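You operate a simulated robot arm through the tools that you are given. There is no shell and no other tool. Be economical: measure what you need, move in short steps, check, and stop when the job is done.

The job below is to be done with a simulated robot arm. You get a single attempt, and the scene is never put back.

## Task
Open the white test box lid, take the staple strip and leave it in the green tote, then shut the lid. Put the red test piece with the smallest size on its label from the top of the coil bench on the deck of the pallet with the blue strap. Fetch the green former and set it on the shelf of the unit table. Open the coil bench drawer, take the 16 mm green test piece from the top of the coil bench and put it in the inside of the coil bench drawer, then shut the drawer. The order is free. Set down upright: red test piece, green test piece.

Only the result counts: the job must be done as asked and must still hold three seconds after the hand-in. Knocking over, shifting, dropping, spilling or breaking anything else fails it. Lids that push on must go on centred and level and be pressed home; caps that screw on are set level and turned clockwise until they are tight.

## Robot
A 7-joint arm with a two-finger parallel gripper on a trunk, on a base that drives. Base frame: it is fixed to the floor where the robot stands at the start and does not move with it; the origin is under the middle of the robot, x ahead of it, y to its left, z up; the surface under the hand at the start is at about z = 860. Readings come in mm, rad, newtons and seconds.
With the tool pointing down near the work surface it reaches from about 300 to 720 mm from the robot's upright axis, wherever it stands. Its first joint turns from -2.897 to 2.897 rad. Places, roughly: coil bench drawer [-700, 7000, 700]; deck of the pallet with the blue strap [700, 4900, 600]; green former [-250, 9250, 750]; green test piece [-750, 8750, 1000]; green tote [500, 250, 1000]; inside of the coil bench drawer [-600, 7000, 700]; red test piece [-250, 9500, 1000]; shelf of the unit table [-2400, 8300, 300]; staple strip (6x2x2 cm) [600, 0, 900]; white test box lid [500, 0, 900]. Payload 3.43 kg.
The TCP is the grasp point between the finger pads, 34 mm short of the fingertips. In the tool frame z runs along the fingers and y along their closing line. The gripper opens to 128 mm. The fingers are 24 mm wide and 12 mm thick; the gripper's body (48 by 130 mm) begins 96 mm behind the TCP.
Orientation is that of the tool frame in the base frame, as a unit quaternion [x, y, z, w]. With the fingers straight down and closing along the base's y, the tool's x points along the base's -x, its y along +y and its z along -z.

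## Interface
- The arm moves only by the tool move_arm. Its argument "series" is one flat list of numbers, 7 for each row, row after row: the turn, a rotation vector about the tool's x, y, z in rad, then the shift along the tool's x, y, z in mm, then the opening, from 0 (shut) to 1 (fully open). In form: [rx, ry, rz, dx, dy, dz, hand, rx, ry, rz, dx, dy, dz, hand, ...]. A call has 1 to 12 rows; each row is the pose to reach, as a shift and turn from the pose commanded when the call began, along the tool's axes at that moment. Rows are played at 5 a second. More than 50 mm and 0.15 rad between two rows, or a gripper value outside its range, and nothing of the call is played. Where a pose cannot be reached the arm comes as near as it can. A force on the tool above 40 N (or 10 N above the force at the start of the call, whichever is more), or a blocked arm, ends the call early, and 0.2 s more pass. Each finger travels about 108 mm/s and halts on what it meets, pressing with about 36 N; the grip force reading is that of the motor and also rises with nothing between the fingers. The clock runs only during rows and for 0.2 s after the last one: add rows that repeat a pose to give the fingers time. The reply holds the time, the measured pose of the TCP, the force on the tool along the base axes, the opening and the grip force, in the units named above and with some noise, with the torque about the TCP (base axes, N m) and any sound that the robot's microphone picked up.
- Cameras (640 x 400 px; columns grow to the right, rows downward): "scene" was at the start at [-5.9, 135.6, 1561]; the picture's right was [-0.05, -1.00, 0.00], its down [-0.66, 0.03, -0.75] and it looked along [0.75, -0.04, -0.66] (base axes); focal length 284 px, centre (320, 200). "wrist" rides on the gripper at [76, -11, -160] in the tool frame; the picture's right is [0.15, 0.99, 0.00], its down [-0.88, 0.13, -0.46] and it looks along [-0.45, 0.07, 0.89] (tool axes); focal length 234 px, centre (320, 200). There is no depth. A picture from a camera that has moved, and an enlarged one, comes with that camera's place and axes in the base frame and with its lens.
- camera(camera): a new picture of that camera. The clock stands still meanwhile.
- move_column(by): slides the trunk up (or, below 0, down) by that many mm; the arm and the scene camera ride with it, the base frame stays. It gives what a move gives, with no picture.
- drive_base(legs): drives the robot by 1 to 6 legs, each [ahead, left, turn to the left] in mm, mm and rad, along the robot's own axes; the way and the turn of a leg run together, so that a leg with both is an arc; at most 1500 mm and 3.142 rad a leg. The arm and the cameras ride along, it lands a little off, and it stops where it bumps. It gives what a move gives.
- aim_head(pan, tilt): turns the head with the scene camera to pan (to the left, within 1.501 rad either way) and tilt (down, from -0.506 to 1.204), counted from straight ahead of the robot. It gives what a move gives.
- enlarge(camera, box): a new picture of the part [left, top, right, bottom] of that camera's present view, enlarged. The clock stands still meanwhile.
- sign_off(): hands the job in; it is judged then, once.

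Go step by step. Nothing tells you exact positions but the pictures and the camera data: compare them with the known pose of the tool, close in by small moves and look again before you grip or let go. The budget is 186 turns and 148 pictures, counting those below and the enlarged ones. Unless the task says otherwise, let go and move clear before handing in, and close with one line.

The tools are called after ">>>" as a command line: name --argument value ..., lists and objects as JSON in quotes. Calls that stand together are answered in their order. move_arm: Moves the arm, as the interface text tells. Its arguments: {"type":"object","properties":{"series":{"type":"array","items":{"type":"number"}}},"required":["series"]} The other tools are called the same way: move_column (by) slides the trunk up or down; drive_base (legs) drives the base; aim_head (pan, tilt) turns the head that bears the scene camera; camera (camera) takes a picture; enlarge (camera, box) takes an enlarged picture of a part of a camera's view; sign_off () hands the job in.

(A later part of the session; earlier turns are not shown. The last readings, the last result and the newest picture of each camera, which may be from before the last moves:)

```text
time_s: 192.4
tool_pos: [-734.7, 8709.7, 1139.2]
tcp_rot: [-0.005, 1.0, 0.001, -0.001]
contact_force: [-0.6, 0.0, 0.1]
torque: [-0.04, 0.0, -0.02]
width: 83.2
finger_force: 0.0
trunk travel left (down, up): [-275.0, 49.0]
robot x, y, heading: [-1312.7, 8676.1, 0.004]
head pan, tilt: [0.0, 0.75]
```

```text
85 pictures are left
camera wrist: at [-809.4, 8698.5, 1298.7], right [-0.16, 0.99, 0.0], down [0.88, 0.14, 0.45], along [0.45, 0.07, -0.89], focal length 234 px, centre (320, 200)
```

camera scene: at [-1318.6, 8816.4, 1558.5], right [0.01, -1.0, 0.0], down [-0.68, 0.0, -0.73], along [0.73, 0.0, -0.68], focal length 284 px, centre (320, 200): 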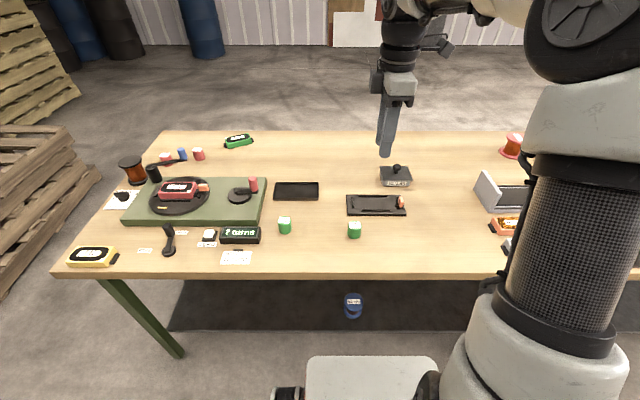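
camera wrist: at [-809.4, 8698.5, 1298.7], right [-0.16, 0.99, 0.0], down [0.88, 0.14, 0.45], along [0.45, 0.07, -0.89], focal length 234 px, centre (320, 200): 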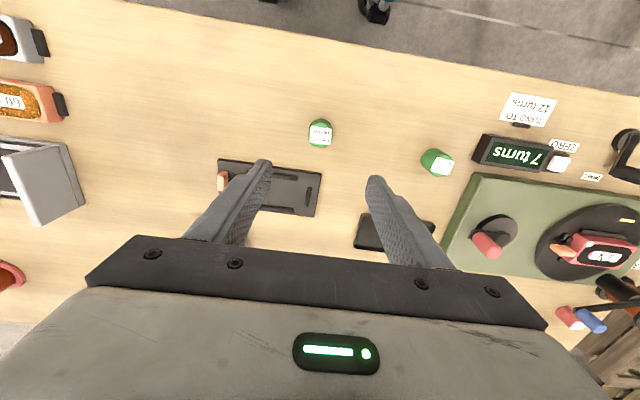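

Aligned. Descend toward it, stopping with tips near the bench.

>>> move_arm --series '[0, 0, 0, -3, 0, 45, 0.65, 0, 0, 0, -3, 0, 90, 0.65, 0, 0, 0, -3, 0, 135, 0.65, 0, 0, 0, -3, 0, 180, 0.65, 0, 0, 0, -3, 0, 215, 0.65, 0, 0, 0, -3, 0, 225, 0.65]'

>>> camera --camera "wrist"

```text
time_s: 193.8
tool_pos: [-733.1, 8710.1, 913.5]
tcp_rot: [-0.006, 1.0, 0.001, -0.001]
contact_force: [-0.5, 0.5, 0.2]
torque: [-0.02, 0.0, -0.01]
width: 83.4
finger_force: 0.0
trunk travel left (down, up): [-275.0, 49.0]
robot x, y, heading: [-1307.5, 8679.7, 0.007]
head pan, tilt: [0.0, 0.75]
```

```text
84 pictures are left
camera wrist: at [-807.1, 8698.2, 1073.3], right [-0.16, 0.99, 0.0], down [0.88, 0.14, 0.45], along [0.45, 0.07, -0.89], focal length 234 px, centre (320, 200)
```

wrist: 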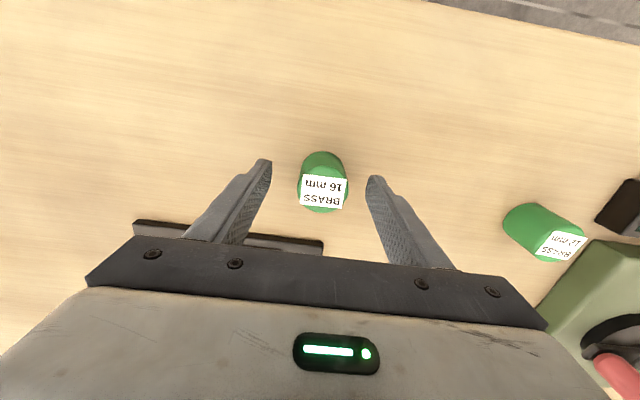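

>>> move_arm --series '[0, 0, 0, 0, 0, 6, 0.65, 0, 0, 0, 0, 0, 10, 0.6, 0, 0, 0, 0, 0, 10, 0.4, 0, 0, 0, 0, 0, 10, 0.2, 0, 0, 0, 0, 0, 10, 0, 0, 0, 0, 0, 0, 10, 0, 0, 0, 0, 0, 0, -40, 0, 0, 0, 0, 0, 0, -80, 0]'

>>> camera --camera "wrist"

```text
time_s: 195.6
tool_pos: [-733.8, 8712.1, 993.5]
tcp_rot: [-0.006, 1.0, 0.002, -0.002]
contact_force: [0.0, -0.2, -0.9]
torque: [-0.04, -0.01, 0.01]
width: 40.8
finger_force: 36.0
trunk travel left (down, up): [-275.0, 49.0]
robot x, y, heading: [-1311.4, 8674.0, 0.004]
head pan, tilt: [0.0, 0.75]
```

```text
83 pictures are left
camera wrist: at [-807.2, 8700.2, 1153.7], right [-0.16, 0.99, 0.0], down [0.88, 0.14, 0.45], along [0.45, 0.07, -0.89], focal length 234 px, centre (320, 200)
```

wrist: 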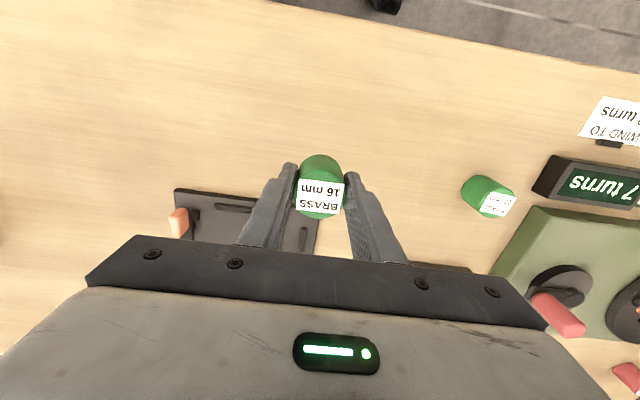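

Held firmly (40.8 mm). Raise and carry it back to the drawer.

>>> move_arm --series '[0, 0, 0, 0, 0, -45, 0, 0, 0, 0, 20, 0, -90, 0, 0, 0, 0, 45, 0, -130, 0, 0, 0, 0, 80, 0, -150, 0]'

>>> drive_base --legs '[[0, -1200, 0], [-140, -500, 0]]'

>>> camera --camera "scene"

>>> camera --camera "wrist"

```text
time_s: 196.6
tool_pos: [-814.3, 8708.3, 1143.2]
tcp_rot: [-0.007, 1.0, 0.0, -0.003]
contact_force: [0.3, 0.0, -0.9]
torque: [-0.03, 0.01, 0.04]
width: 40.5
finger_force: 36.0
trunk travel left (down, up): [-275.0, 49.0]
robot x, y, heading: [-1313.2, 8672.5, 0.005]
head pan, tilt: [0.0, 0.75]
```

```text
time_s: 213.2
tool_pos: [-945.1, 7015.3, 1142.3]
tcp_rot: [-0.007, 1.0, 0.001, -0.002]
contact_force: [-0.4, 0.3, 0.0]
torque: [0.01, -0.01, -0.04]
width: 40.4
finger_force: 35.5
trunk travel left (down, up): [-275.0, 49.0]
robot x, y, heading: [-1444.7, 6980.0, 0.012]
head pan, tilt: [0.0, 0.75]
```

```text
82 pictures are left
camera scene: at [-1451.8, 7122.7, 1558.5], right [0.01, -1.0, 0.0], down [-0.68, -0.01, -0.73], along [0.73, 0.01, -0.68], focal length 284 px, centre (320, 200)
```

scene: 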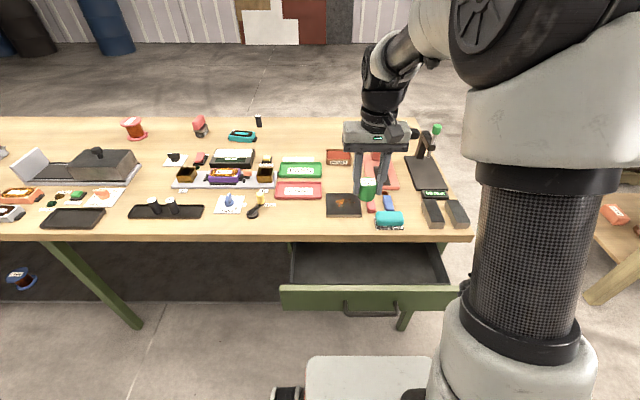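

```text
81 pictures are left
camera wrist: at [-1020.5, 7004.2, 1302.3], right [-0.16, 0.99, 0.0], down [0.88, 0.14, 0.45], along [0.45, 0.08, -0.89], focal length 234 px, centre (320, 200)
```

wrist: 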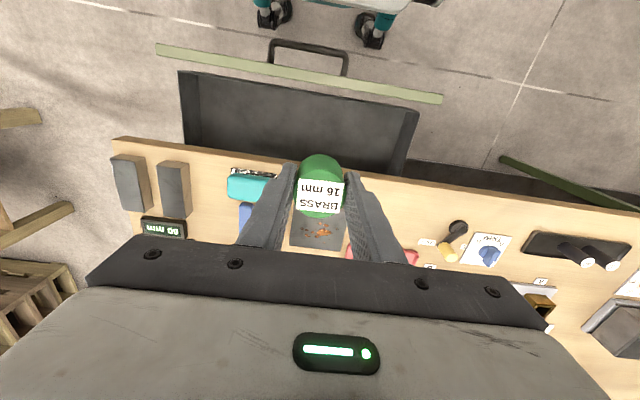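

Over the open drawer (interior x ≈ -1020…-866). Lower the trunk first.

>>> move_column --by -260

>>> camera --camera "wrist"

>>> camera --camera "scene"

```text
time_s: 215.9
tool_pos: [-947.9, 7015.5, 884.1]
tcp_rot: [-0.007, 1.0, 0.001, -0.002]
contact_force: [-1.5, 0.5, 0.1]
torque: [-0.01, 0.01, -0.02]
width: 40.7
finger_force: 36.2
trunk travel left (down, up): [-15.0, 309.0]
robot x, y, heading: [-1441.6, 6983.9, 0.009]
head pan, tilt: [0.0, 0.75]
```

```text
80 pictures are left
camera wrist: at [-1020.5, 7004.3, 1042.4], right [-0.16, 0.99, 0.0], down [0.88, 0.14, 0.45], along [0.45, 0.08, -0.89], focal length 234 px, centre (320, 200)
```

wrist: 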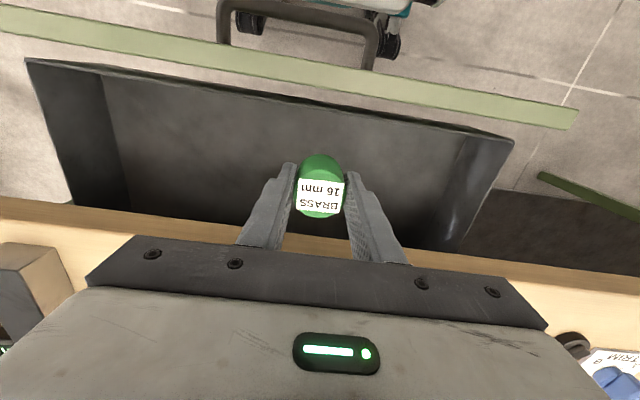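

```text
79 pictures are left
camera scene: at [-1451.8, 7122.7, 1298.6], right [0.01, -1.0, 0.0], down [-0.68, -0.01, -0.73], along [0.73, 0.01, -0.68], focal length 284 px, centre (320, 200)
```

scene: 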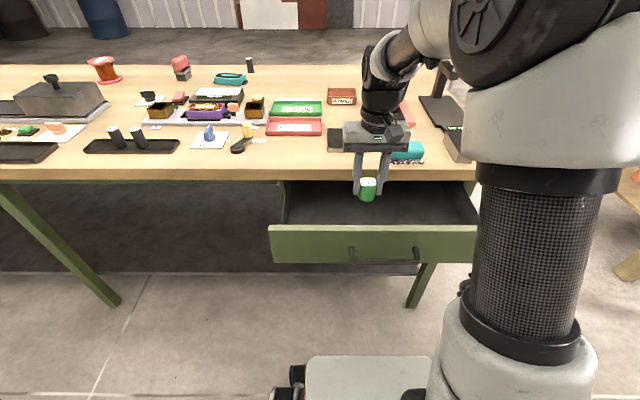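

>>> move_arm --series '[0, 0, 0, 0, 0, 30, 0, 0, 0, 0, 0, 0, 60, 0, 0, 0, 0, 0, 0, 80, 0, 0, 0, 0, 0, 0, 90, 0, 0, 0, 0, 0, 0, 97, 0, 0, 0, 0, 0, 0, 104, 0, 0, 0, 0, 0, 0, 111, 0, 0, 0, 0, 0, 0, 117, 0]'

>>> camera --camera "scene"

```text
time_s: 217.7
tool_pos: [-946.8, 7015.0, 765.7]
tcp_rot: [-0.007, 1.0, 0.001, -0.002]
contact_force: [0.9, -0.8, -0.2]
torque: [-0.01, -0.02, -0.04]
width: 40.5
finger_force: 35.8
trunk travel left (down, up): [-15.0, 309.0]
robot x, y, heading: [-1444.4, 6981.1, 0.004]
head pan, tilt: [0.0, 0.75]
```

```text
78 pictures are left
camera scene: at [-1451.8, 7122.7, 1298.5], right [0.01, -1.0, 0.0], down [-0.68, -0.01, -0.73], along [0.73, 0.01, -0.68], focal length 284 px, centre (320, 200)
```

scene: 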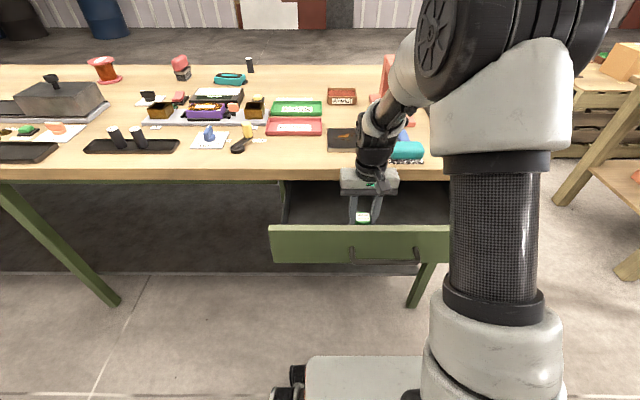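

>>> move_arm --series '[0, 0, 0, 0, 0, 4, 0, 0, 0, 0, 0, 0, 8, 0, 0, 0, 0, 0, 0, 12, 0, 0, 0, 0, 0, 0, 16, 0, 0, 0, 0, 0, 0, 20, 0]'

```text
time_s: 218.8
tool_pos: [-942.4, 7016.1, 752.3]
tcp_rot: [-0.007, 1.0, 0.002, 0.005]
contact_force: [0.9, -0.9, 14.2]
torque: [-0.12, 0.11, 0.01]
width: 40.5
finger_force: 36.3
trunk travel left (down, up): [-15.0, 309.0]
robot x, y, heading: [-1446.0, 6983.7, 0.007]
head pan, tilt: [0.0, 0.75]
stopped in row 5: the force on the tool passed its limit at 50 N (the readings are from after the stop); the commanded pose is now the measured one
```

Touched the drawer floor. Ease up 1 mm, release and rise straight up.

>>> move_arm --series '[0, 0, 0, 0, 0, -1, 0, 0, 0, 0, 0, 0, -1, 0.1, 0, 0, 0, 0, 0, -1, 0.4, 0, 0, 0, 0, 0, -1, 0.55, 0, 0, 0, 0, 0, -1, 0.55, 0, 0, 0, 0, 0, -40, 0.55, 0, 0, 0, 0, 0, -85, 0.55, 0, 0, 0, 0, 0, -130, 0.55]'

>>> camera --camera "wrist"

```text
time_s: 220.6
tool_pos: [-943.7, 7017.0, 879.7]
tcp_rot: [-0.007, 1.0, 0.002, 0.001]
contact_force: [1.1, 1.0, 1.3]
torque: [0.02, 0.02, 0.0]
width: 70.4
finger_force: 0.0
trunk travel left (down, up): [-15.0, 309.0]
robot x, y, heading: [-1444.9, 6984.0, 0.006]
head pan, tilt: [0.0, 0.75]
```

```text
77 pictures are left
camera wrist: at [-1018.3, 7005.1, 1039.7], right [-0.16, 0.99, 0.0], down [0.88, 0.14, 0.46], along [0.45, 0.08, -0.89], focal length 234 px, centre (320, 200)
```

wrist: 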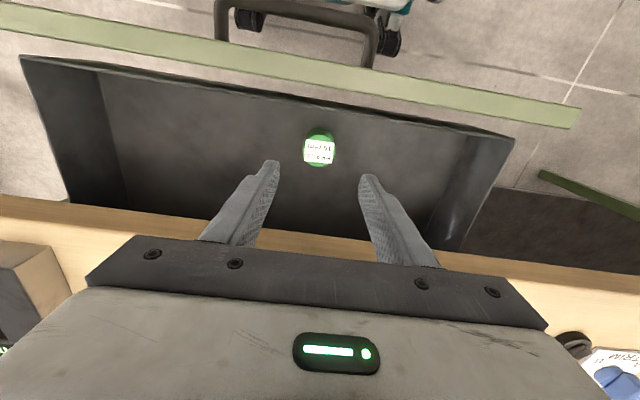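

Piece stands upright in the drawer. Now I raise, back off, and set the closed fingers in front of the handle, leaning forward.

>>> move_arm --series '[0, 0, 0, 0, 0, -45, 0.3, 0, 0, 0, 0, 0, -80, 0, 0, 0, 0, 0, 0, -80, 0]'

>>> drive_base --legs '[[-290, 0, -0.006]]'

>>> move_arm --series '[0, -0.1, 0, 0, -8, 35, 0, 0, -0.2, 0, 0, -16, 70, 0, 0, -0.3, 0, 0, -24, 105, 0, 0, -0.4, 0, 0, -32, 140, 0, 0, -0.5, 0, 0, -38, 170, 0, 0, -0.5, 0, 0, -38, 187, 0]'

>>> camera --camera "scene"

>>> camera --camera "wrist"

```text
time_s: 221.4
tool_pos: [-943.1, 7014.6, 961.8]
tcp_rot: [-0.007, 1.0, 0.002, 0.001]
contact_force: [0.3, 0.8, 0.0]
torque: [0.01, 0.02, -0.04]
width: 0.0
finger_force: 33.2
trunk travel left (down, up): [-15.0, 309.0]
robot x, y, heading: [-1446.3, 6983.2, 0.012]
head pan, tilt: [0.0, 0.75]
```

```text
time_s: 223.4
tool_pos: [-1231.3, 7008.8, 960.8]
tcp_rot: [-0.001, 1.0, 0.002, 0.001]
contact_force: [-0.5, -0.1, 0.1]
torque: [0.0, 0.02, 0.0]
width: 0.0
finger_force: 32.5
trunk travel left (down, up): [-15.0, 309.0]
robot x, y, heading: [-1732.5, 6983.8, -0.004]
head pan, tilt: [0.0, 0.75]
```

```text
time_s: 224.8
tool_pos: [-1230.0, 6972.1, 772.5]
tcp_rot: [-0.001, 0.969, 0.002, 0.249]
contact_force: [0.7, -0.5, -1.1]
torque: [0.03, 0.01, 0.0]
width: 0.0
finger_force: 32.9
trunk travel left (down, up): [-15.0, 309.0]
robot x, y, heading: [-1731.2, 6982.0, -0.005]
head pan, tilt: [0.0, 0.75]
```

```text
76 pictures are left
camera scene: at [-1737.2, 7122.1, 1298.5], right [0.0, -1.0, 0.0], down [-0.68, 0.0, -0.73], along [0.73, 0.0, -0.68], focal length 284 px, centre (320, 200)
```

scene: 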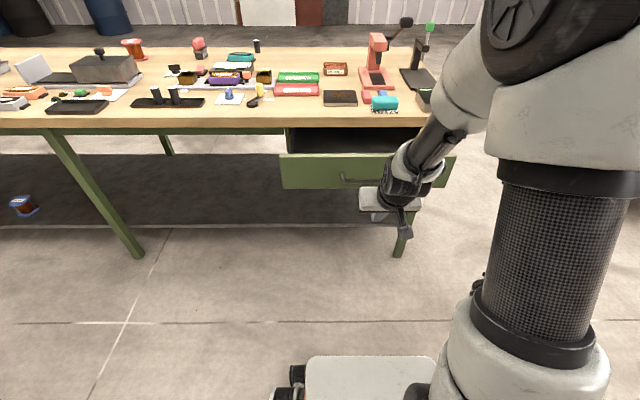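

```text
75 pictures are left
camera wrist: at [-1372.4, 6961.2, 876.1], right [-0.13, 0.99, -0.07], down [0.55, 0.13, 0.82], along [0.82, 0.07, -0.56], focal length 234 px, centre (320, 200)
```

wrist: 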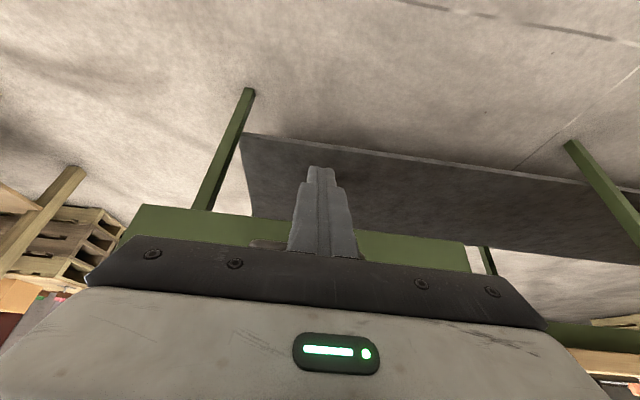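

>>> drive_base --legs '[[115, 0, 0], [100, 0, 0], [85, 0, 0]]'

>>> camera --camera "scene"

```text
time_s: 227.4
tool_pos: [-931.1, 6972.6, 772.7]
tcp_rot: [-0.002, 0.969, 0.002, 0.249]
contact_force: [-0.7, 0.1, 0.0]
torque: [-0.01, -0.04, -0.01]
width: 0.0
finger_force: 32.8
trunk travel left (down, up): [-15.0, 309.0]
robot x, y, heading: [-1431.6, 6981.4, 0.0]
head pan, tilt: [0.0, 0.75]
```

```text
74 pictures are left
camera scene: at [-1439.2, 7121.9, 1298.5], right [0.0, -1.0, 0.0], down [-0.68, 0.0, -0.73], along [0.73, 0.0, -0.68], focal length 284 px, centre (320, 200)
```

scene: 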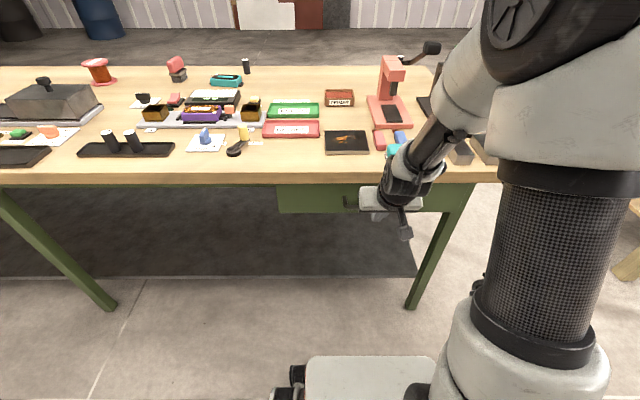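

>>> move_arm --series '[0, 0, 0, -4.4, 0, 2.4, 0, 0, 0, 0, -8.8, 0, 4.8, 0, 0, 0, 0, -13.2, 0, 7.2, 0, 0, 0, 0, -17.6, 0, 9.6, 0, 0, 0, 0, -22, 0, 12, 0, 0, 0, 0, -26.4, 0, 14.4, 0, 0, 0, 0, -30.8, 0, 16.8, 0, 0, 0, 0, -35, 0, 19.2, 0]'

>>> enlarge --camera "scene" --box '[260, 160, 480, 240]'

```text
time_s: 229.2
tool_pos: [-903.4, 6972.6, 766.2]
tcp_rot: [-0.003, 0.972, 0.003, 0.236]
contact_force: [-0.4, -0.7, -3.0]
torque: [0.0, 0.2, -0.03]
width: 0.0
finger_force: 33.3
trunk travel left (down, up): [-15.0, 309.0]
robot x, y, heading: [-1432.7, 6982.2, 0.0]
head pan, tilt: [0.0, 0.75]
stopped in row 8: the force on the tool passed its limit at 44 N (the readings are from after the stop); the commanded pose is now the measured one
```

```text
2.91 times, centred on (370, 200) of scene
camera zoom: at [-1439.8, 7121.9, 1298.5], right [0.0, -1.0, 0.0], down [-0.68, 0.0, -0.73], along [0.73, 0.0, -0.68], focal length 827 px, centre (174, 200)
```

zoom: 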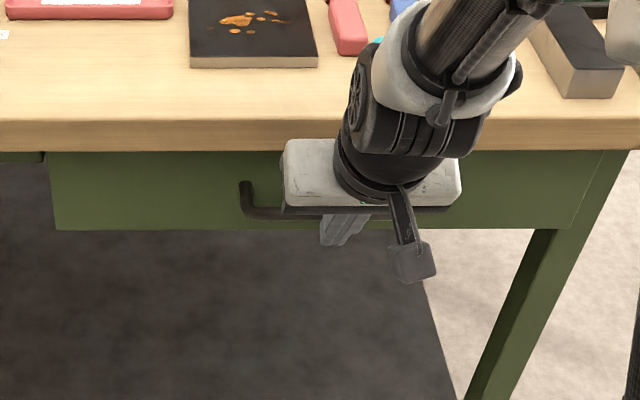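

Drawer is shut. Back off, raise the trunk and bring the tool upright into travel pose.

>>> drive_base --legs '[[-120, 0, 0]]'

>>> move_column --by 275

>>> move_arm --series '[0, 0.1, 0, 10, 0, -30, 0, 0, 0.2, 0, 20, 0, -60, 0, 0, 0.3, 0, 30, 0, -90, 0, 0, 0.4, 0, 35, 0, -120, 0, 0, 0.476, 0, 35, 0, -150, 0, 0, 0.476, 0, 35, 0, -190, 0]'

>>> drive_base --legs '[[220, 400, 0], [0, 1300, 0], [0, 1300, 0]]'

>>> aim_head --pan 0.6 --tilt 0.5

>>> camera --camera "scene"

```text
time_s: 230.4
tool_pos: [-1023.0, 6973.3, 766.4]
tcp_rot: [-0.004, 0.971, 0.004, 0.238]
contact_force: [0.4, -0.3, 0.3]
torque: [-0.01, 0.03, -0.02]
width: 0.0
finger_force: 32.7
trunk travel left (down, up): [-15.0, 309.0]
robot x, y, heading: [-1548.0, 6981.6, -0.0]
head pan, tilt: [0.0, 0.75]
```

```text
time_s: 233.2
tool_pos: [-1022.7, 6972.9, 1042.8]
tcp_rot: [-0.002, 0.972, 0.003, 0.237]
contact_force: [-0.5, -0.1, 0.8]
torque: [0.0, 0.01, 0.03]
width: 0.0
finger_force: 32.5
trunk travel left (down, up): [-290.0, 34.0]
robot x, y, heading: [-1549.8, 6980.8, 0.001]
head pan, tilt: [0.0, 0.75]
```

```text
time_s: 234.6
tool_pos: [-1143.0, 6971.5, 1192.8]
tcp_rot: [-0.004, 1.0, 0.002, 0.0]
contact_force: [0.2, 0.4, 0.0]
torque: [0.01, 0.02, 0.0]
width: 0.0
finger_force: 33.1
trunk travel left (down, up): [-290.0, 34.0]
robot x, y, heading: [-1553.2, 6981.2, 0.001]
head pan, tilt: [0.0, 0.75]
```

```text
time_s: 263.4
tool_pos: [-942.2, 9955.5, 1193.7]
tcp_rot: [-0.007, 1.0, 0.003, 0.001]
contact_force: [0.2, -0.3, -0.2]
torque: [-0.01, 0.0, -0.01]
width: 0.0
finger_force: 32.9
trunk travel left (down, up): [-290.0, 34.0]
robot x, y, heading: [-1352.6, 9963.0, 0.006]
head pan, tilt: [0.0, 0.75]
```

```text
time_s: 264.4
tool_pos: [-941.8, 9956.2, 1192.9]
tcp_rot: [-0.007, 1.0, 0.003, 0.001]
contact_force: [-0.1, 0.0, 0.7]
torque: [-0.03, 0.01, 0.0]
width: 0.0
finger_force: 32.7
trunk travel left (down, up): [-290.0, 34.0]
robot x, y, heading: [-1354.3, 9962.1, 0.008]
head pan, tilt: [0.6, 0.499]
```

```text
72 pictures are left
camera scene: at [-1368.9, 10155.4, 1595.4], right [0.57, -0.82, 0.0], down [-0.39, -0.27, -0.88], along [0.72, 0.5, -0.48], focal length 284 px, centre (320, 200)
```

scene: 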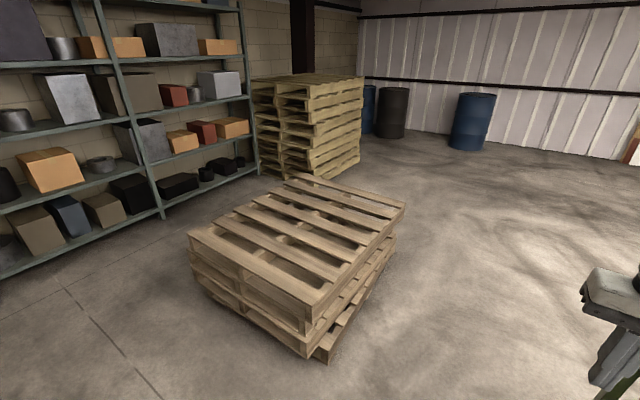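

The gap between bench end and pallets is about 1 m. I drive through at y≈10210, turn to face back (-x), and strafe to the former/red pieces.

>>> drive_base --legs '[[0, 245, -0.006], [950, 0, 0], [900, 0, 0], [0, 0, -1.571], [0, 0, -1.571]]'

>>> aim_head --pan 0.3 --tilt 0.6

>>> camera --camera "scene"

```text
time_s: 284.2
tool_pos: [92.4, 10227.6, 1193.3]
tcp_rot: [1.0, -0.013, 0.0, 0.002]
contact_force: [-0.6, 0.5, 0.4]
torque: [-0.02, 0.0, -0.01]
width: 0.0
finger_force: 32.6
trunk travel left (down, up): [-290.0, 34.0]
robot x, y, heading: [505.8, 10201.8, 3.11]
head pan, tilt: [0.6, 0.499]
```

```text
time_s: 285.0
tool_pos: [91.6, 10228.1, 1193.9]
tcp_rot: [1.0, -0.014, -0.001, 0.003]
contact_force: [-0.4, -0.6, 0.6]
torque: [0.0, -0.02, -0.02]
width: 0.2
finger_force: 32.7
trunk travel left (down, up): [-290.0, 34.0]
robot x, y, heading: [500.1, 10202.4, 3.104]
head pan, tilt: [0.3, 0.6]
```

```text
71 pictures are left
camera scene: at [502.1, 10036.3, 1586.4], right [-0.26, 0.96, 0.0], down [0.54, 0.15, -0.83], along [-0.8, -0.22, -0.56], focal length 284 px, centre (320, 200)
```

scene: 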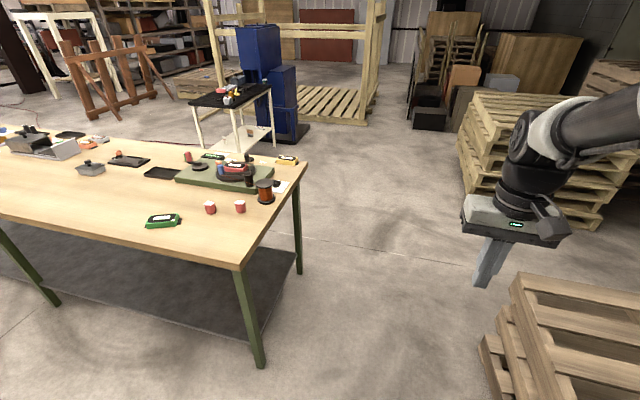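

>>> drive_base --legs '[[0, 920, 0.036], [120, 0, 0]]'

>>> aim_head --pan 0 --tilt 0.75

>>> camera --camera "scene"

>>> camera --camera "wrist"

```text
time_s: 294.9
tool_pos: [-54.0, 9320.8, 1193.1]
tcp_rot: [1.0, -0.01, -0.001, 0.002]
contact_force: [-0.3, 0.3, 0.2]
torque: [0.0, 0.0, -0.01]
width: 0.0
finger_force: 33.8
trunk travel left (down, up): [-290.0, 34.0]
robot x, y, heading: [359.4, 9299.7, 3.113]
head pan, tilt: [0.3, 0.6]
```

```text
time_s: 295.8
tool_pos: [-53.3, 9319.5, 1193.2]
tcp_rot: [1.0, -0.01, -0.001, 0.002]
contact_force: [0.6, 0.2, -0.5]
torque: [0.02, 0.0, 0.01]
width: 0.3
finger_force: 32.7
trunk travel left (down, up): [-290.0, 34.0]
robot x, y, heading: [353.2, 9301.9, 3.118]
head pan, tilt: [0.0, 0.75]
```

```text
70 pictures are left
camera scene: at [360.2, 9159.3, 1573.5], right [0.03, 1.0, 0.0], down [0.68, -0.02, -0.73], along [-0.73, 0.02, -0.68], focal length 284 px, centre (320, 200)
```

scene: 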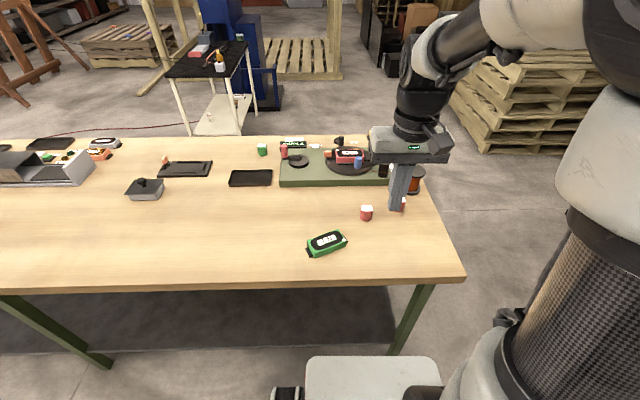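

```text
69 pictures are left
camera wrist: at [23.5, 9332.4, 1352.5], right [0.13, -0.99, 0.0], down [-0.88, -0.11, 0.46], along [-0.45, -0.06, -0.89], focal length 234 px, centre (320, 200)
```

wrist: 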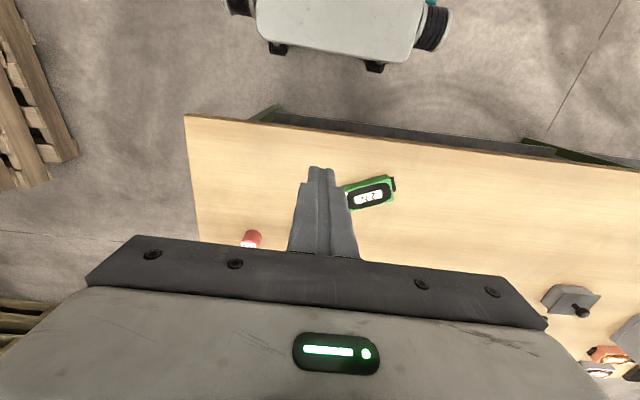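

>>> enlarge --camera "scene" --box '[286, 218, 366, 268]'

```text
8.00 times, centred on (326, 243) of scene
camera zoom: at [360.2, 9159.3, 1573.5], right [0.03, 1.0, 0.0], down [0.68, -0.02, -0.73], along [-0.73, 0.02, -0.68], focal length 2274 px, centre (272, -144)
```

zoom: 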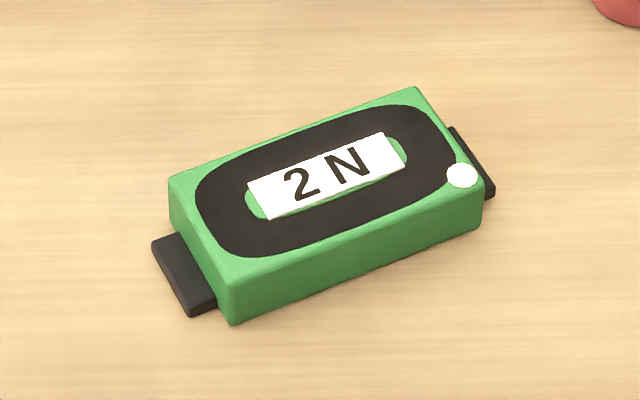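

I check the unit table's shape before choosing the grasp tilt.

>>> enlarge --camera "scene" --box '[150, 20, 290, 140]'

```text
3.33 times, centred on (220, 80) of scene
camera zoom: at [360.2, 9159.3, 1573.5], right [0.03, 1.0, 0.0], down [0.68, -0.02, -0.73], along [-0.73, 0.02, -0.68], focal length 947 px, centre (653, 600)
```

zoom: 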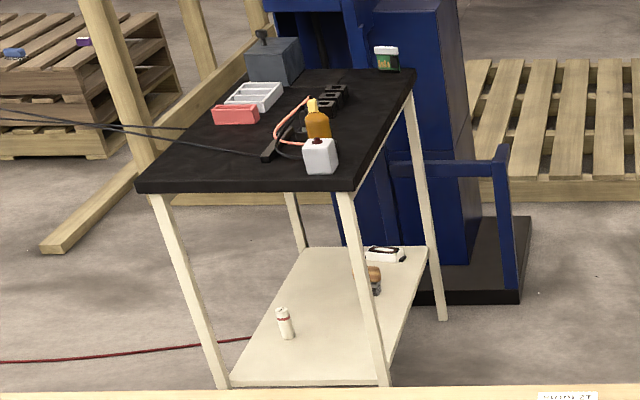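

Shelf spans x≈-2720…-1855, y≈8118…8531, top at ≈800, so a near-vertical placement just inside its +x edge works. Former centre (-196, 9195), long axis at 114°. I go above it, rotated to close across its short side.

>>> move_arm --series '[0, 0, 0.126, -15.5, 14.2, 10, 0.2, 0, 0, 0.251, -31, 28.4, 20, 0.4, 0, 0, 0.377, -46.7, 42.6, 35, 0.6, 0, 0, 0.503, -62, 56.8, 50, 0.6, 0, 0, 0.628, -78, 71, 70, 0.6, 0, 0, 0.754, -93, 85, 90, 0.6, 0, 0, 0.88, -109, 99.4, 110, 0.6, 0, 0, 1.005, -124, 113.6, 130, 0.6, 0, 0, 1.131, -140, 127.8, 150, 0.6]'

>>> camera --camera "wrist"

```text
time_s: 297.8
tool_pos: [-195.6, 9197.2, 1044.5]
tcp_rot: [0.839, -0.544, 0.0, 0.002]
contact_force: [0.6, -0.4, -0.1]
torque: [-0.04, 0.01, 0.04]
width: 76.9
finger_force: 0.1
trunk travel left (down, up): [-290.0, 34.0]
robot x, y, heading: [352.6, 9295.5, 3.114]
head pan, tilt: [0.0, 0.75]
```

```text
66 pictures are left
camera wrist: at [-154.2, 9133.3, 1203.7], right [-0.84, -0.54, 0.0], down [-0.48, 0.75, 0.45], along [-0.25, 0.38, -0.89], focal length 234 px, centre (320, 200)
```

wrist: 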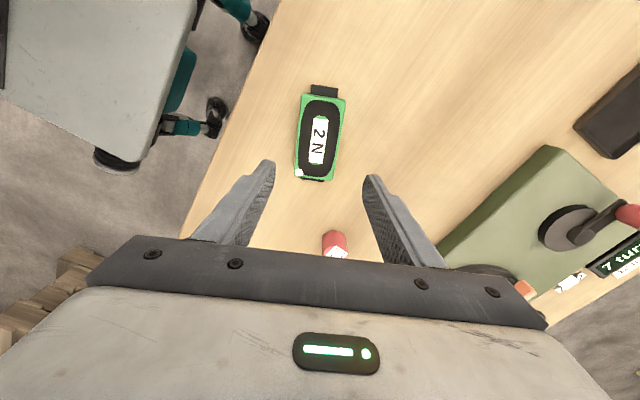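

>>> move_arm --series '[0, 0, 0, 4, 0, 45, 0.6, 0, 0, 0, 4, 0, 90, 0.6, 0, 0, 0, 4, 0, 120, 0.6, 0, 0, 0, 4, 0, 132, 0.6, 0, 0, 0, 4, 0, 138, 0.6, 0, 0, 0, 4, 0, 143, 0.6]'

>>> camera --camera "wrist"

```text
time_s: 299.1
tool_pos: [-194.7, 9191.3, 901.0]
tcp_rot: [0.839, -0.543, 0.001, 0.003]
contact_force: [-0.5, 0.0, 0.4]
torque: [0.01, 0.01, -0.02]
width: 77.0
finger_force: 0.0
trunk travel left (down, up): [-290.0, 34.0]
robot x, y, heading: [358.6, 9301.2, 3.112]
head pan, tilt: [0.0, 0.75]
```

```text
65 pictures are left
camera wrist: at [-152.8, 9128.5, 1060.8], right [-0.84, -0.54, 0.0], down [-0.48, 0.75, 0.45], along [-0.25, 0.38, -0.89], focal length 234 px, centre (320, 200)
```

wrist: 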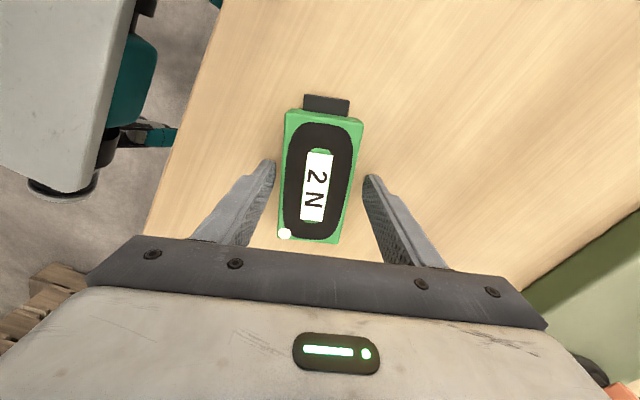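

>>> move_arm --series '[0, 0, 0, 0, 0, 3, 0.5, 0, 0, 0, 0, 0, 3, 0.4, 0, 0, 0, 0, 0, 3, 0.2, 0, 0, 0, 0, 0, 3, 0, 0, 0, 0, 0, 0, 3, 0, 0, 0, 0, 0, 0, -40, 0, 0, 0, 0, 0, 0, -85, 0, 0, 0, 0, 0, 0, -130, 0, 0, 0, 0, 0, 0, -175, 0, 0, 0, 0, 0, 0, -220, 0]'

>>> camera --camera "wrist"

```text
time_s: 301.4
tool_pos: [-194.6, 9191.7, 1120.1]
tcp_rot: [0.84, -0.543, 0.0, 0.002]
contact_force: [-0.7, 0.8, -1.6]
torque: [0.01, 0.0, -0.01]
width: 57.3
finger_force: 36.7
trunk travel left (down, up): [-290.0, 34.0]
robot x, y, heading: [355.6, 9301.9, 3.118]
head pan, tilt: [0.0, 0.75]
```

```text
64 pictures are left
camera wrist: at [-152.8, 9128.9, 1280.0], right [-0.84, -0.54, 0.0], down [-0.48, 0.75, 0.45], along [-0.25, 0.38, -0.89], focal length 234 px, centre (320, 200)
```

wrist: 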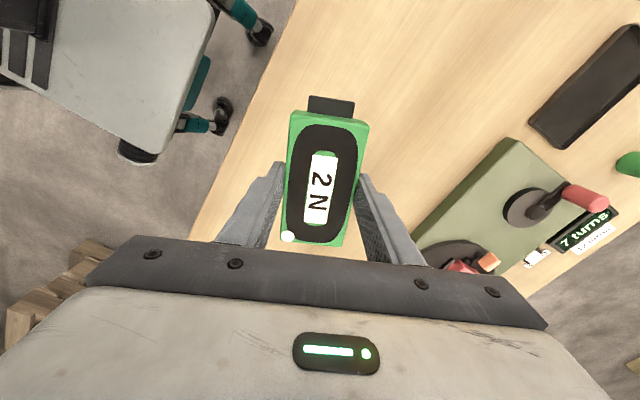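

Former held. I retract slightly and carry it around the bench end to the unit table's +x end.

>>> move_arm --series '[0, 0, 0, -5, -39, 0, 0, 0, 0, 0, -10, -78, 0, 0, 0, 0, 0, -14, -116, 0, 0]'

>>> drive_base --legs '[[0, -905, 0.026], [875, 0, 0], [870, 0, 0]]'

>>> aim_head --pan 0.7 --tilt 0.6

>>> camera --camera "scene"

```text
time_s: 302.1
tool_pos: [-96.1, 9252.6, 1121.0]
tcp_rot: [0.839, -0.544, 0.0, 0.003]
contact_force: [0.4, 0.4, -1.6]
torque: [0.04, 0.0, -0.05]
width: 57.5
finger_force: 35.9
trunk travel left (down, up): [-290.0, 34.0]
robot x, y, heading: [355.6, 9296.5, 3.119]
head pan, tilt: [0.0, 0.75]
```

```text
time_s: 319.8
tool_pos: [-1835.0, 10183.6, 1120.7]
tcp_rot: [0.842, -0.54, 0.0, 0.003]
contact_force: [-1.0, 0.7, -2.8]
torque: [-0.01, 0.03, -0.04]
width: 57.3
finger_force: 36.1
trunk travel left (down, up): [-290.0, 34.0]
robot x, y, heading: [-1381.7, 10237.8, 3.127]
head pan, tilt: [0.0, 0.75]
```

```text
time_s: 320.9
tool_pos: [-1833.3, 10183.0, 1119.7]
tcp_rot: [0.842, -0.54, 0.001, 0.002]
contact_force: [0.1, -0.5, -1.7]
torque: [0.03, 0.01, -0.01]
width: 57.4
finger_force: 36.6
trunk travel left (down, up): [-290.0, 34.0]
robot x, y, heading: [-1383.7, 10238.1, 3.132]
head pan, tilt: [0.7, 0.6]
```

```text
63 pictures are left
camera scene: at [-1362.3, 10039.0, 1586.4], right [-0.63, 0.77, 0.0], down [0.44, 0.36, -0.82], along [-0.64, -0.52, -0.57], focal length 284 px, centre (320, 200)
```

scene: 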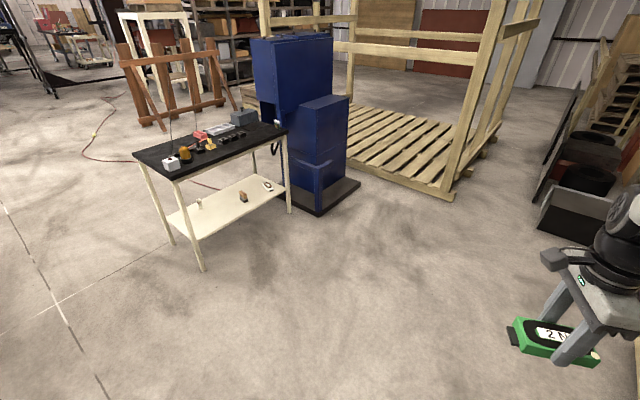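

Path is clear. Strafe down to the unit table's end.

>>> drive_base --legs '[[0, 940, 0.01], [0, 940, 0]]'

>>> aim_head --pan 0.1 --tilt 0.95

>>> camera --camera "scene"

```text
time_s: 339.2
tool_pos: [-1832.6, 8289.6, 1119.5]
tcp_rot: [0.849, -0.528, 0.001, 0.003]
contact_force: [-0.1, 0.5, -2.0]
torque: [0.01, -0.01, 0.01]
width: 57.3
finger_force: 35.5
trunk travel left (down, up): [-290.0, 34.0]
robot x, y, heading: [-1382.6, 8354.1, -3.133]
head pan, tilt: [0.7, 0.6]
```

```text
time_s: 340.2
tool_pos: [-1833.1, 8289.2, 1120.6]
tcp_rot: [0.849, -0.528, 0.001, 0.002]
contact_force: [-0.6, -0.2, -0.5]
torque: [0.0, 0.0, 0.04]
width: 57.5
finger_force: 35.5
trunk travel left (down, up): [-290.0, 34.0]
robot x, y, heading: [-1383.2, 8351.3, -3.133]
head pan, tilt: [0.099, 0.949]
```

```text
62 pictures are left
camera scene: at [-1363.2, 8207.6, 1558.0], right [-0.11, 0.99, 0.0], down [0.81, 0.09, -0.58], along [-0.58, -0.07, -0.81], focal length 284 px, centre (320, 200)
```

scene: 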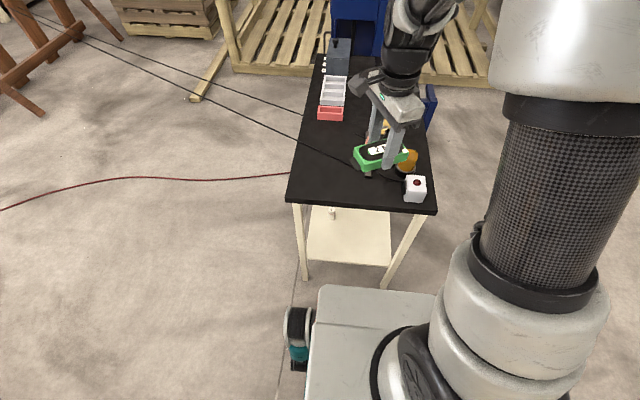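

End edge at x≈-1889, y 8037–8514. I back 100 mm so the former hangs clear of the table end, rotate it lengthwise, and lower the trunk.

>>> drive_base --legs '[[-100, 0, 0]]'

>>> move_arm --series '[0, 0, -0.139, 0, 0, 0, 0, 0, 0, -0.278, 0, 0, 0, 0, 0, 0, -0.417, 0, 0, 0, 0, 0, 0, -0.556, 0, 0, 0, 0, 0, 0, -0.695, 0, 0, 0, 0, 0, 0, -0.834, 0, 0, 0, 0, 0, 0, -0.973, 0, 0, 0, 0, 0, 0, -1.113, 0, 0, 0, 0]'

>>> move_column --by -290

>>> camera --camera "scene"

>>> camera --camera "wrist"

```text
time_s: 341.4
tool_pos: [-1734.4, 8291.3, 1120.1]
tcp_rot: [0.85, -0.527, 0.0, 0.002]
contact_force: [0.4, -0.2, -2.5]
torque: [-0.01, -0.02, -0.04]
width: 57.3
finger_force: 36.1
trunk travel left (down, up): [-290.0, 34.0]
robot x, y, heading: [-1284.0, 8357.0, -3.13]
head pan, tilt: [0.099, 0.949]
```

```text
time_s: 343.2
tool_pos: [-1733.3, 8291.7, 1120.3]
tcp_rot: [1.0, 0.002, -0.001, 0.003]
contact_force: [0.6, 0.8, -1.8]
torque: [-0.02, 0.01, 0.0]
width: 57.1
finger_force: 36.2
trunk travel left (down, up): [-290.0, 34.0]
robot x, y, heading: [-1286.7, 8355.2, -3.127]
head pan, tilt: [0.099, 0.949]
```

```text
time_s: 346.1
tool_pos: [-1734.3, 8290.0, 830.4]
tcp_rot: [1.0, 0.001, -0.001, 0.002]
contact_force: [0.3, 0.7, -1.1]
torque: [-0.01, 0.0, -0.01]
width: 57.4
finger_force: 35.7
trunk travel left (down, up): [0.0, 324.0]
robot x, y, heading: [-1286.9, 8355.1, -3.13]
head pan, tilt: [0.099, 0.949]
```

```text
61 pictures are left
camera scene: at [-1263.7, 8208.9, 1268.0], right [-0.11, 0.99, 0.0], down [0.81, 0.09, -0.58], along [-0.58, -0.07, -0.81], focal length 284 px, centre (320, 200)
```

scene: 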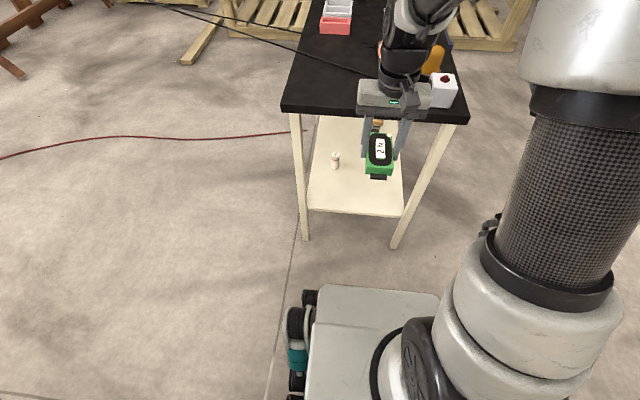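

```text
60 pictures are left
camera wrist: at [-1657.2, 8303.5, 989.1], right [0.15, -0.99, 0.0], down [-0.88, -0.13, 0.46], along [-0.45, -0.07, -0.89], focal length 234 px, centre (320, 200)
```

wrist: 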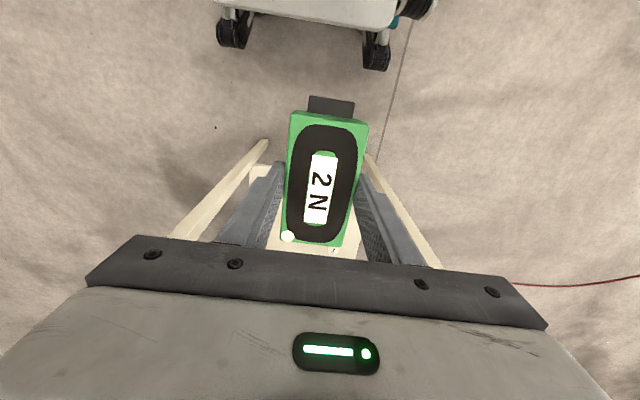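

Shelf surface ≈293, its +x edge at x≈-1912. Lower the former outside the table end to z≈440.

>>> move_arm --series '[0, 0, 0, 0, 0, 45, 0, 0, 0, 0, 0, 0, 90, 0, 0, 0, 0, 0, 0, 135, 0, 0, 0, 0, 0, 0, 180, 0, 0, 0, 0, 0, 0, 225, 0, 0, 0, 0, 0, 0, 270, 0, 0, 0, 0, 0, 0, 315, 0, 0, 0, 0, 0, 0, 355, 0, 0, 0, 0, 0, 0, 390, 0]'

>>> camera --camera "scene"

>>> camera --camera "wrist"

```text
time_s: 348.1
tool_pos: [-1737.2, 8287.4, 439.9]
tcp_rot: [1.0, 0.001, -0.002, 0.002]
contact_force: [0.4, -0.1, -1.6]
torque: [0.03, -0.03, -0.01]
width: 57.4
finger_force: 35.8
trunk travel left (down, up): [0.0, 324.0]
robot x, y, heading: [-1282.8, 8354.0, -3.129]
head pan, tilt: [0.099, 0.949]
```

```text
59 pictures are left
camera scene: at [-1263.5, 8209.0, 1268.0], right [-0.11, 0.99, 0.0], down [0.81, 0.09, -0.58], along [-0.58, -0.07, -0.81], focal length 284 px, centre (320, 200)
```

scene: 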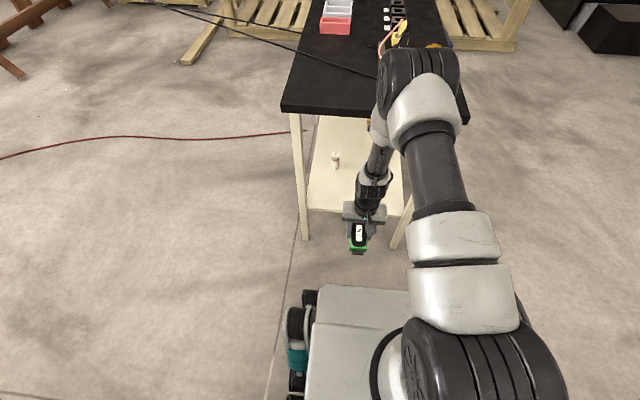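

```text
58 pictures are left
camera wrist: at [-1659.3, 8300.1, 599.0], right [0.15, -0.99, 0.0], down [-0.88, -0.13, 0.46], along [-0.45, -0.07, -0.89], focal length 234 px, centre (320, 200)
```

wrist: 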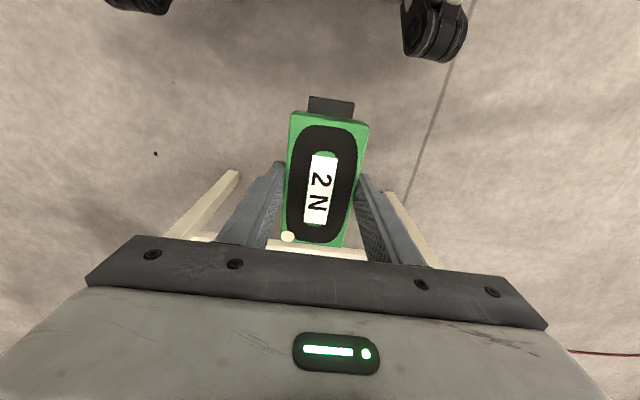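

Geometry check: extending forward drops the elbow and keeps the forearm clear of the table top. Extend 150 mm under the top, then look.

>>> move_arm --series '[0, 0, 0, -30, 0, 0, 0, 0, 0, 0, -60, 0, 0, 0, 0, 0, 0, -90, 0, 0, 0, 0, 0, 0, -120, 0, 0, 0, 0, 0, 0, -150, 0, 10, 0]'

>>> camera --camera "scene"

>>> camera --camera "wrist"

```text
time_s: 349.3
tool_pos: [-1884.2, 8288.5, 430.2]
tcp_rot: [1.0, 0.001, -0.001, 0.002]
contact_force: [-0.5, 0.4, -1.3]
torque: [-0.02, -0.04, 0.02]
width: 57.4
finger_force: 36.1
trunk travel left (down, up): [0.0, 324.0]
robot x, y, heading: [-1281.3, 8358.3, -3.131]
head pan, tilt: [0.099, 0.949]
```

```text
57 pictures are left
camera scene: at [-1263.6, 8208.9, 1268.0], right [-0.11, 0.99, 0.0], down [0.81, 0.09, -0.58], along [-0.58, -0.07, -0.81], focal length 284 px, centre (320, 200)
```

scene: 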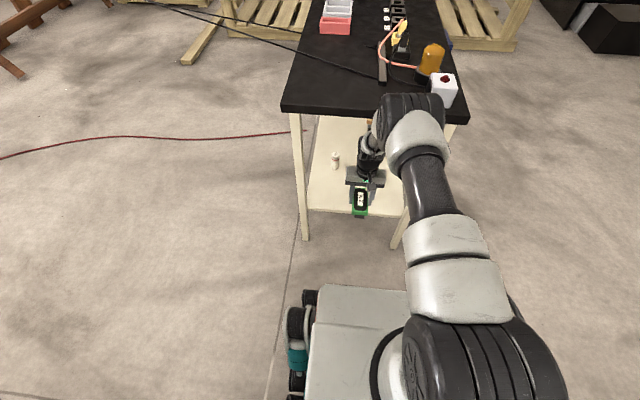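

```text
56 pictures are left
camera wrist: at [-1807.5, 8301.8, 589.3], right [0.15, -0.99, 0.0], down [-0.88, -0.13, 0.46], along [-0.45, -0.07, -0.89], focal length 234 px, centre (320, 200)
```

wrist: 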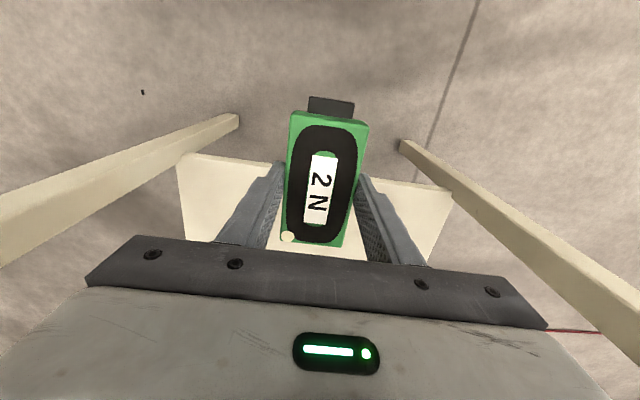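

>>> drive_base --legs '[[70, 0, 0]]'

>>> move_arm --series '[0, 0, 0, -18, 0, 10, 0, 0, 0, 0, -35, 0, 30, 0, 0, 0, 0, -35, 0, 50, 0, 0, 0, 0, -35, 0, 65, 0, 0, 0, 0, -35, 0, 78, 0]'

>>> camera --camera "wrist"

>>> camera --camera "scene"

```text
time_s: 350.2
tool_pos: [-1909.3, 8287.8, 418.6]
tcp_rot: [1.0, 0.002, 0.016, 0.001]
contact_force: [-0.4, -0.2, -1.1]
torque: [-0.01, 0.0, -0.03]
width: 57.1
finger_force: 36.4
trunk travel left (down, up): [0.0, 324.0]
robot x, y, heading: [-1329.1, 8356.5, -3.127]
head pan, tilt: [0.099, 0.949]
stopped in leg 1: the robot was blocked; the commanded pose is now the measured one
```

```text
time_s: 351.4
tool_pos: [-1943.2, 8288.0, 339.9]
tcp_rot: [1.0, 0.002, 0.016, 0.001]
contact_force: [-0.4, -0.7, -1.1]
torque: [-0.02, -0.03, 0.0]
width: 57.5
finger_force: 35.8
trunk travel left (down, up): [0.0, 324.0]
robot x, y, heading: [-1330.0, 8356.5, -3.125]
head pan, tilt: [0.099, 0.949]
```

```text
55 pictures are left
camera wrist: at [-1872.5, 8300.5, 500.9], right [0.15, -0.99, 0.01], down [-0.89, -0.13, 0.43], along [-0.42, -0.07, -0.9], focal length 234 px, centre (320, 200)
```

wrist: 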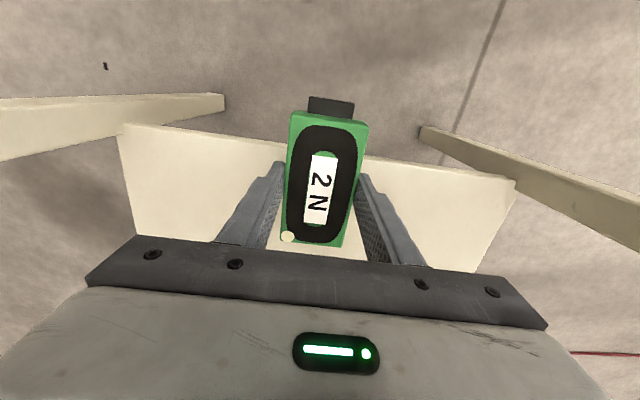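

```text
54 pictures are left
camera scene: at [-1307.7, 8208.4, 1268.0], right [-0.11, 0.99, 0.0], down [0.81, 0.09, -0.58], along [-0.58, -0.07, -0.81], focal length 284 px, centre (320, 200)
```

scene: 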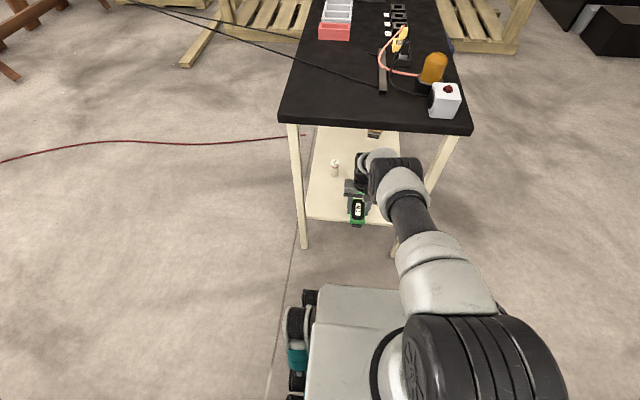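

The drive got blocked briefly (likely wrist against the table edge; the table hasn't visibly moved). Now lower, I extend a further 40 mm in small steps.

>>> move_arm --series '[0, 0, 0, -10, 0, -2, 0, 0, 0, 0, -20, 0, -2, 0, 0, 0, 0, -30, 0, -2, 0, 0, 0, 0, -40, 0, -2, 0, 0, 0, 0, -48, 0, -2, 0]'

>>> camera --camera "wrist"

```text
time_s: 352.6
tool_pos: [-1960.7, 8284.0, 340.8]
tcp_rot: [1.0, 0.002, 0.015, 0.001]
contact_force: [0.3, -0.1, -1.6]
torque: [-0.03, -0.03, 0.03]
width: 57.3
finger_force: 36.4
out of reach, approached as far as the arm can: row 2, 3, 4, 5
trunk travel left (down, up): [0.0, 324.0]
robot x, y, heading: [-1324.9, 8355.9, -3.125]
head pan, tilt: [0.099, 0.949]
```

```text
53 pictures are left
camera wrist: at [-1889.0, 8296.7, 503.3], right [0.15, -0.99, 0.01], down [-0.89, -0.13, 0.43], along [-0.42, -0.07, -0.9], focal length 234 px, centre (320, 200)
```

wrist: 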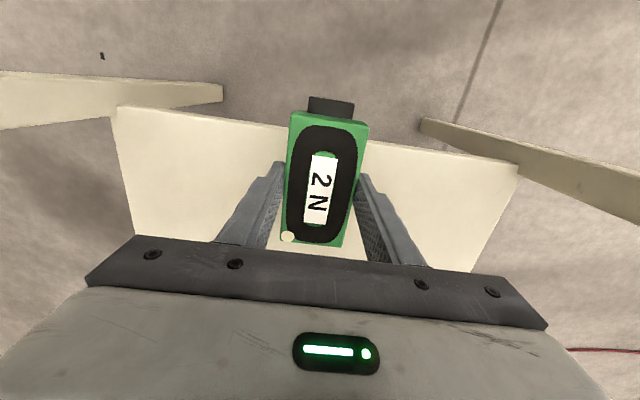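

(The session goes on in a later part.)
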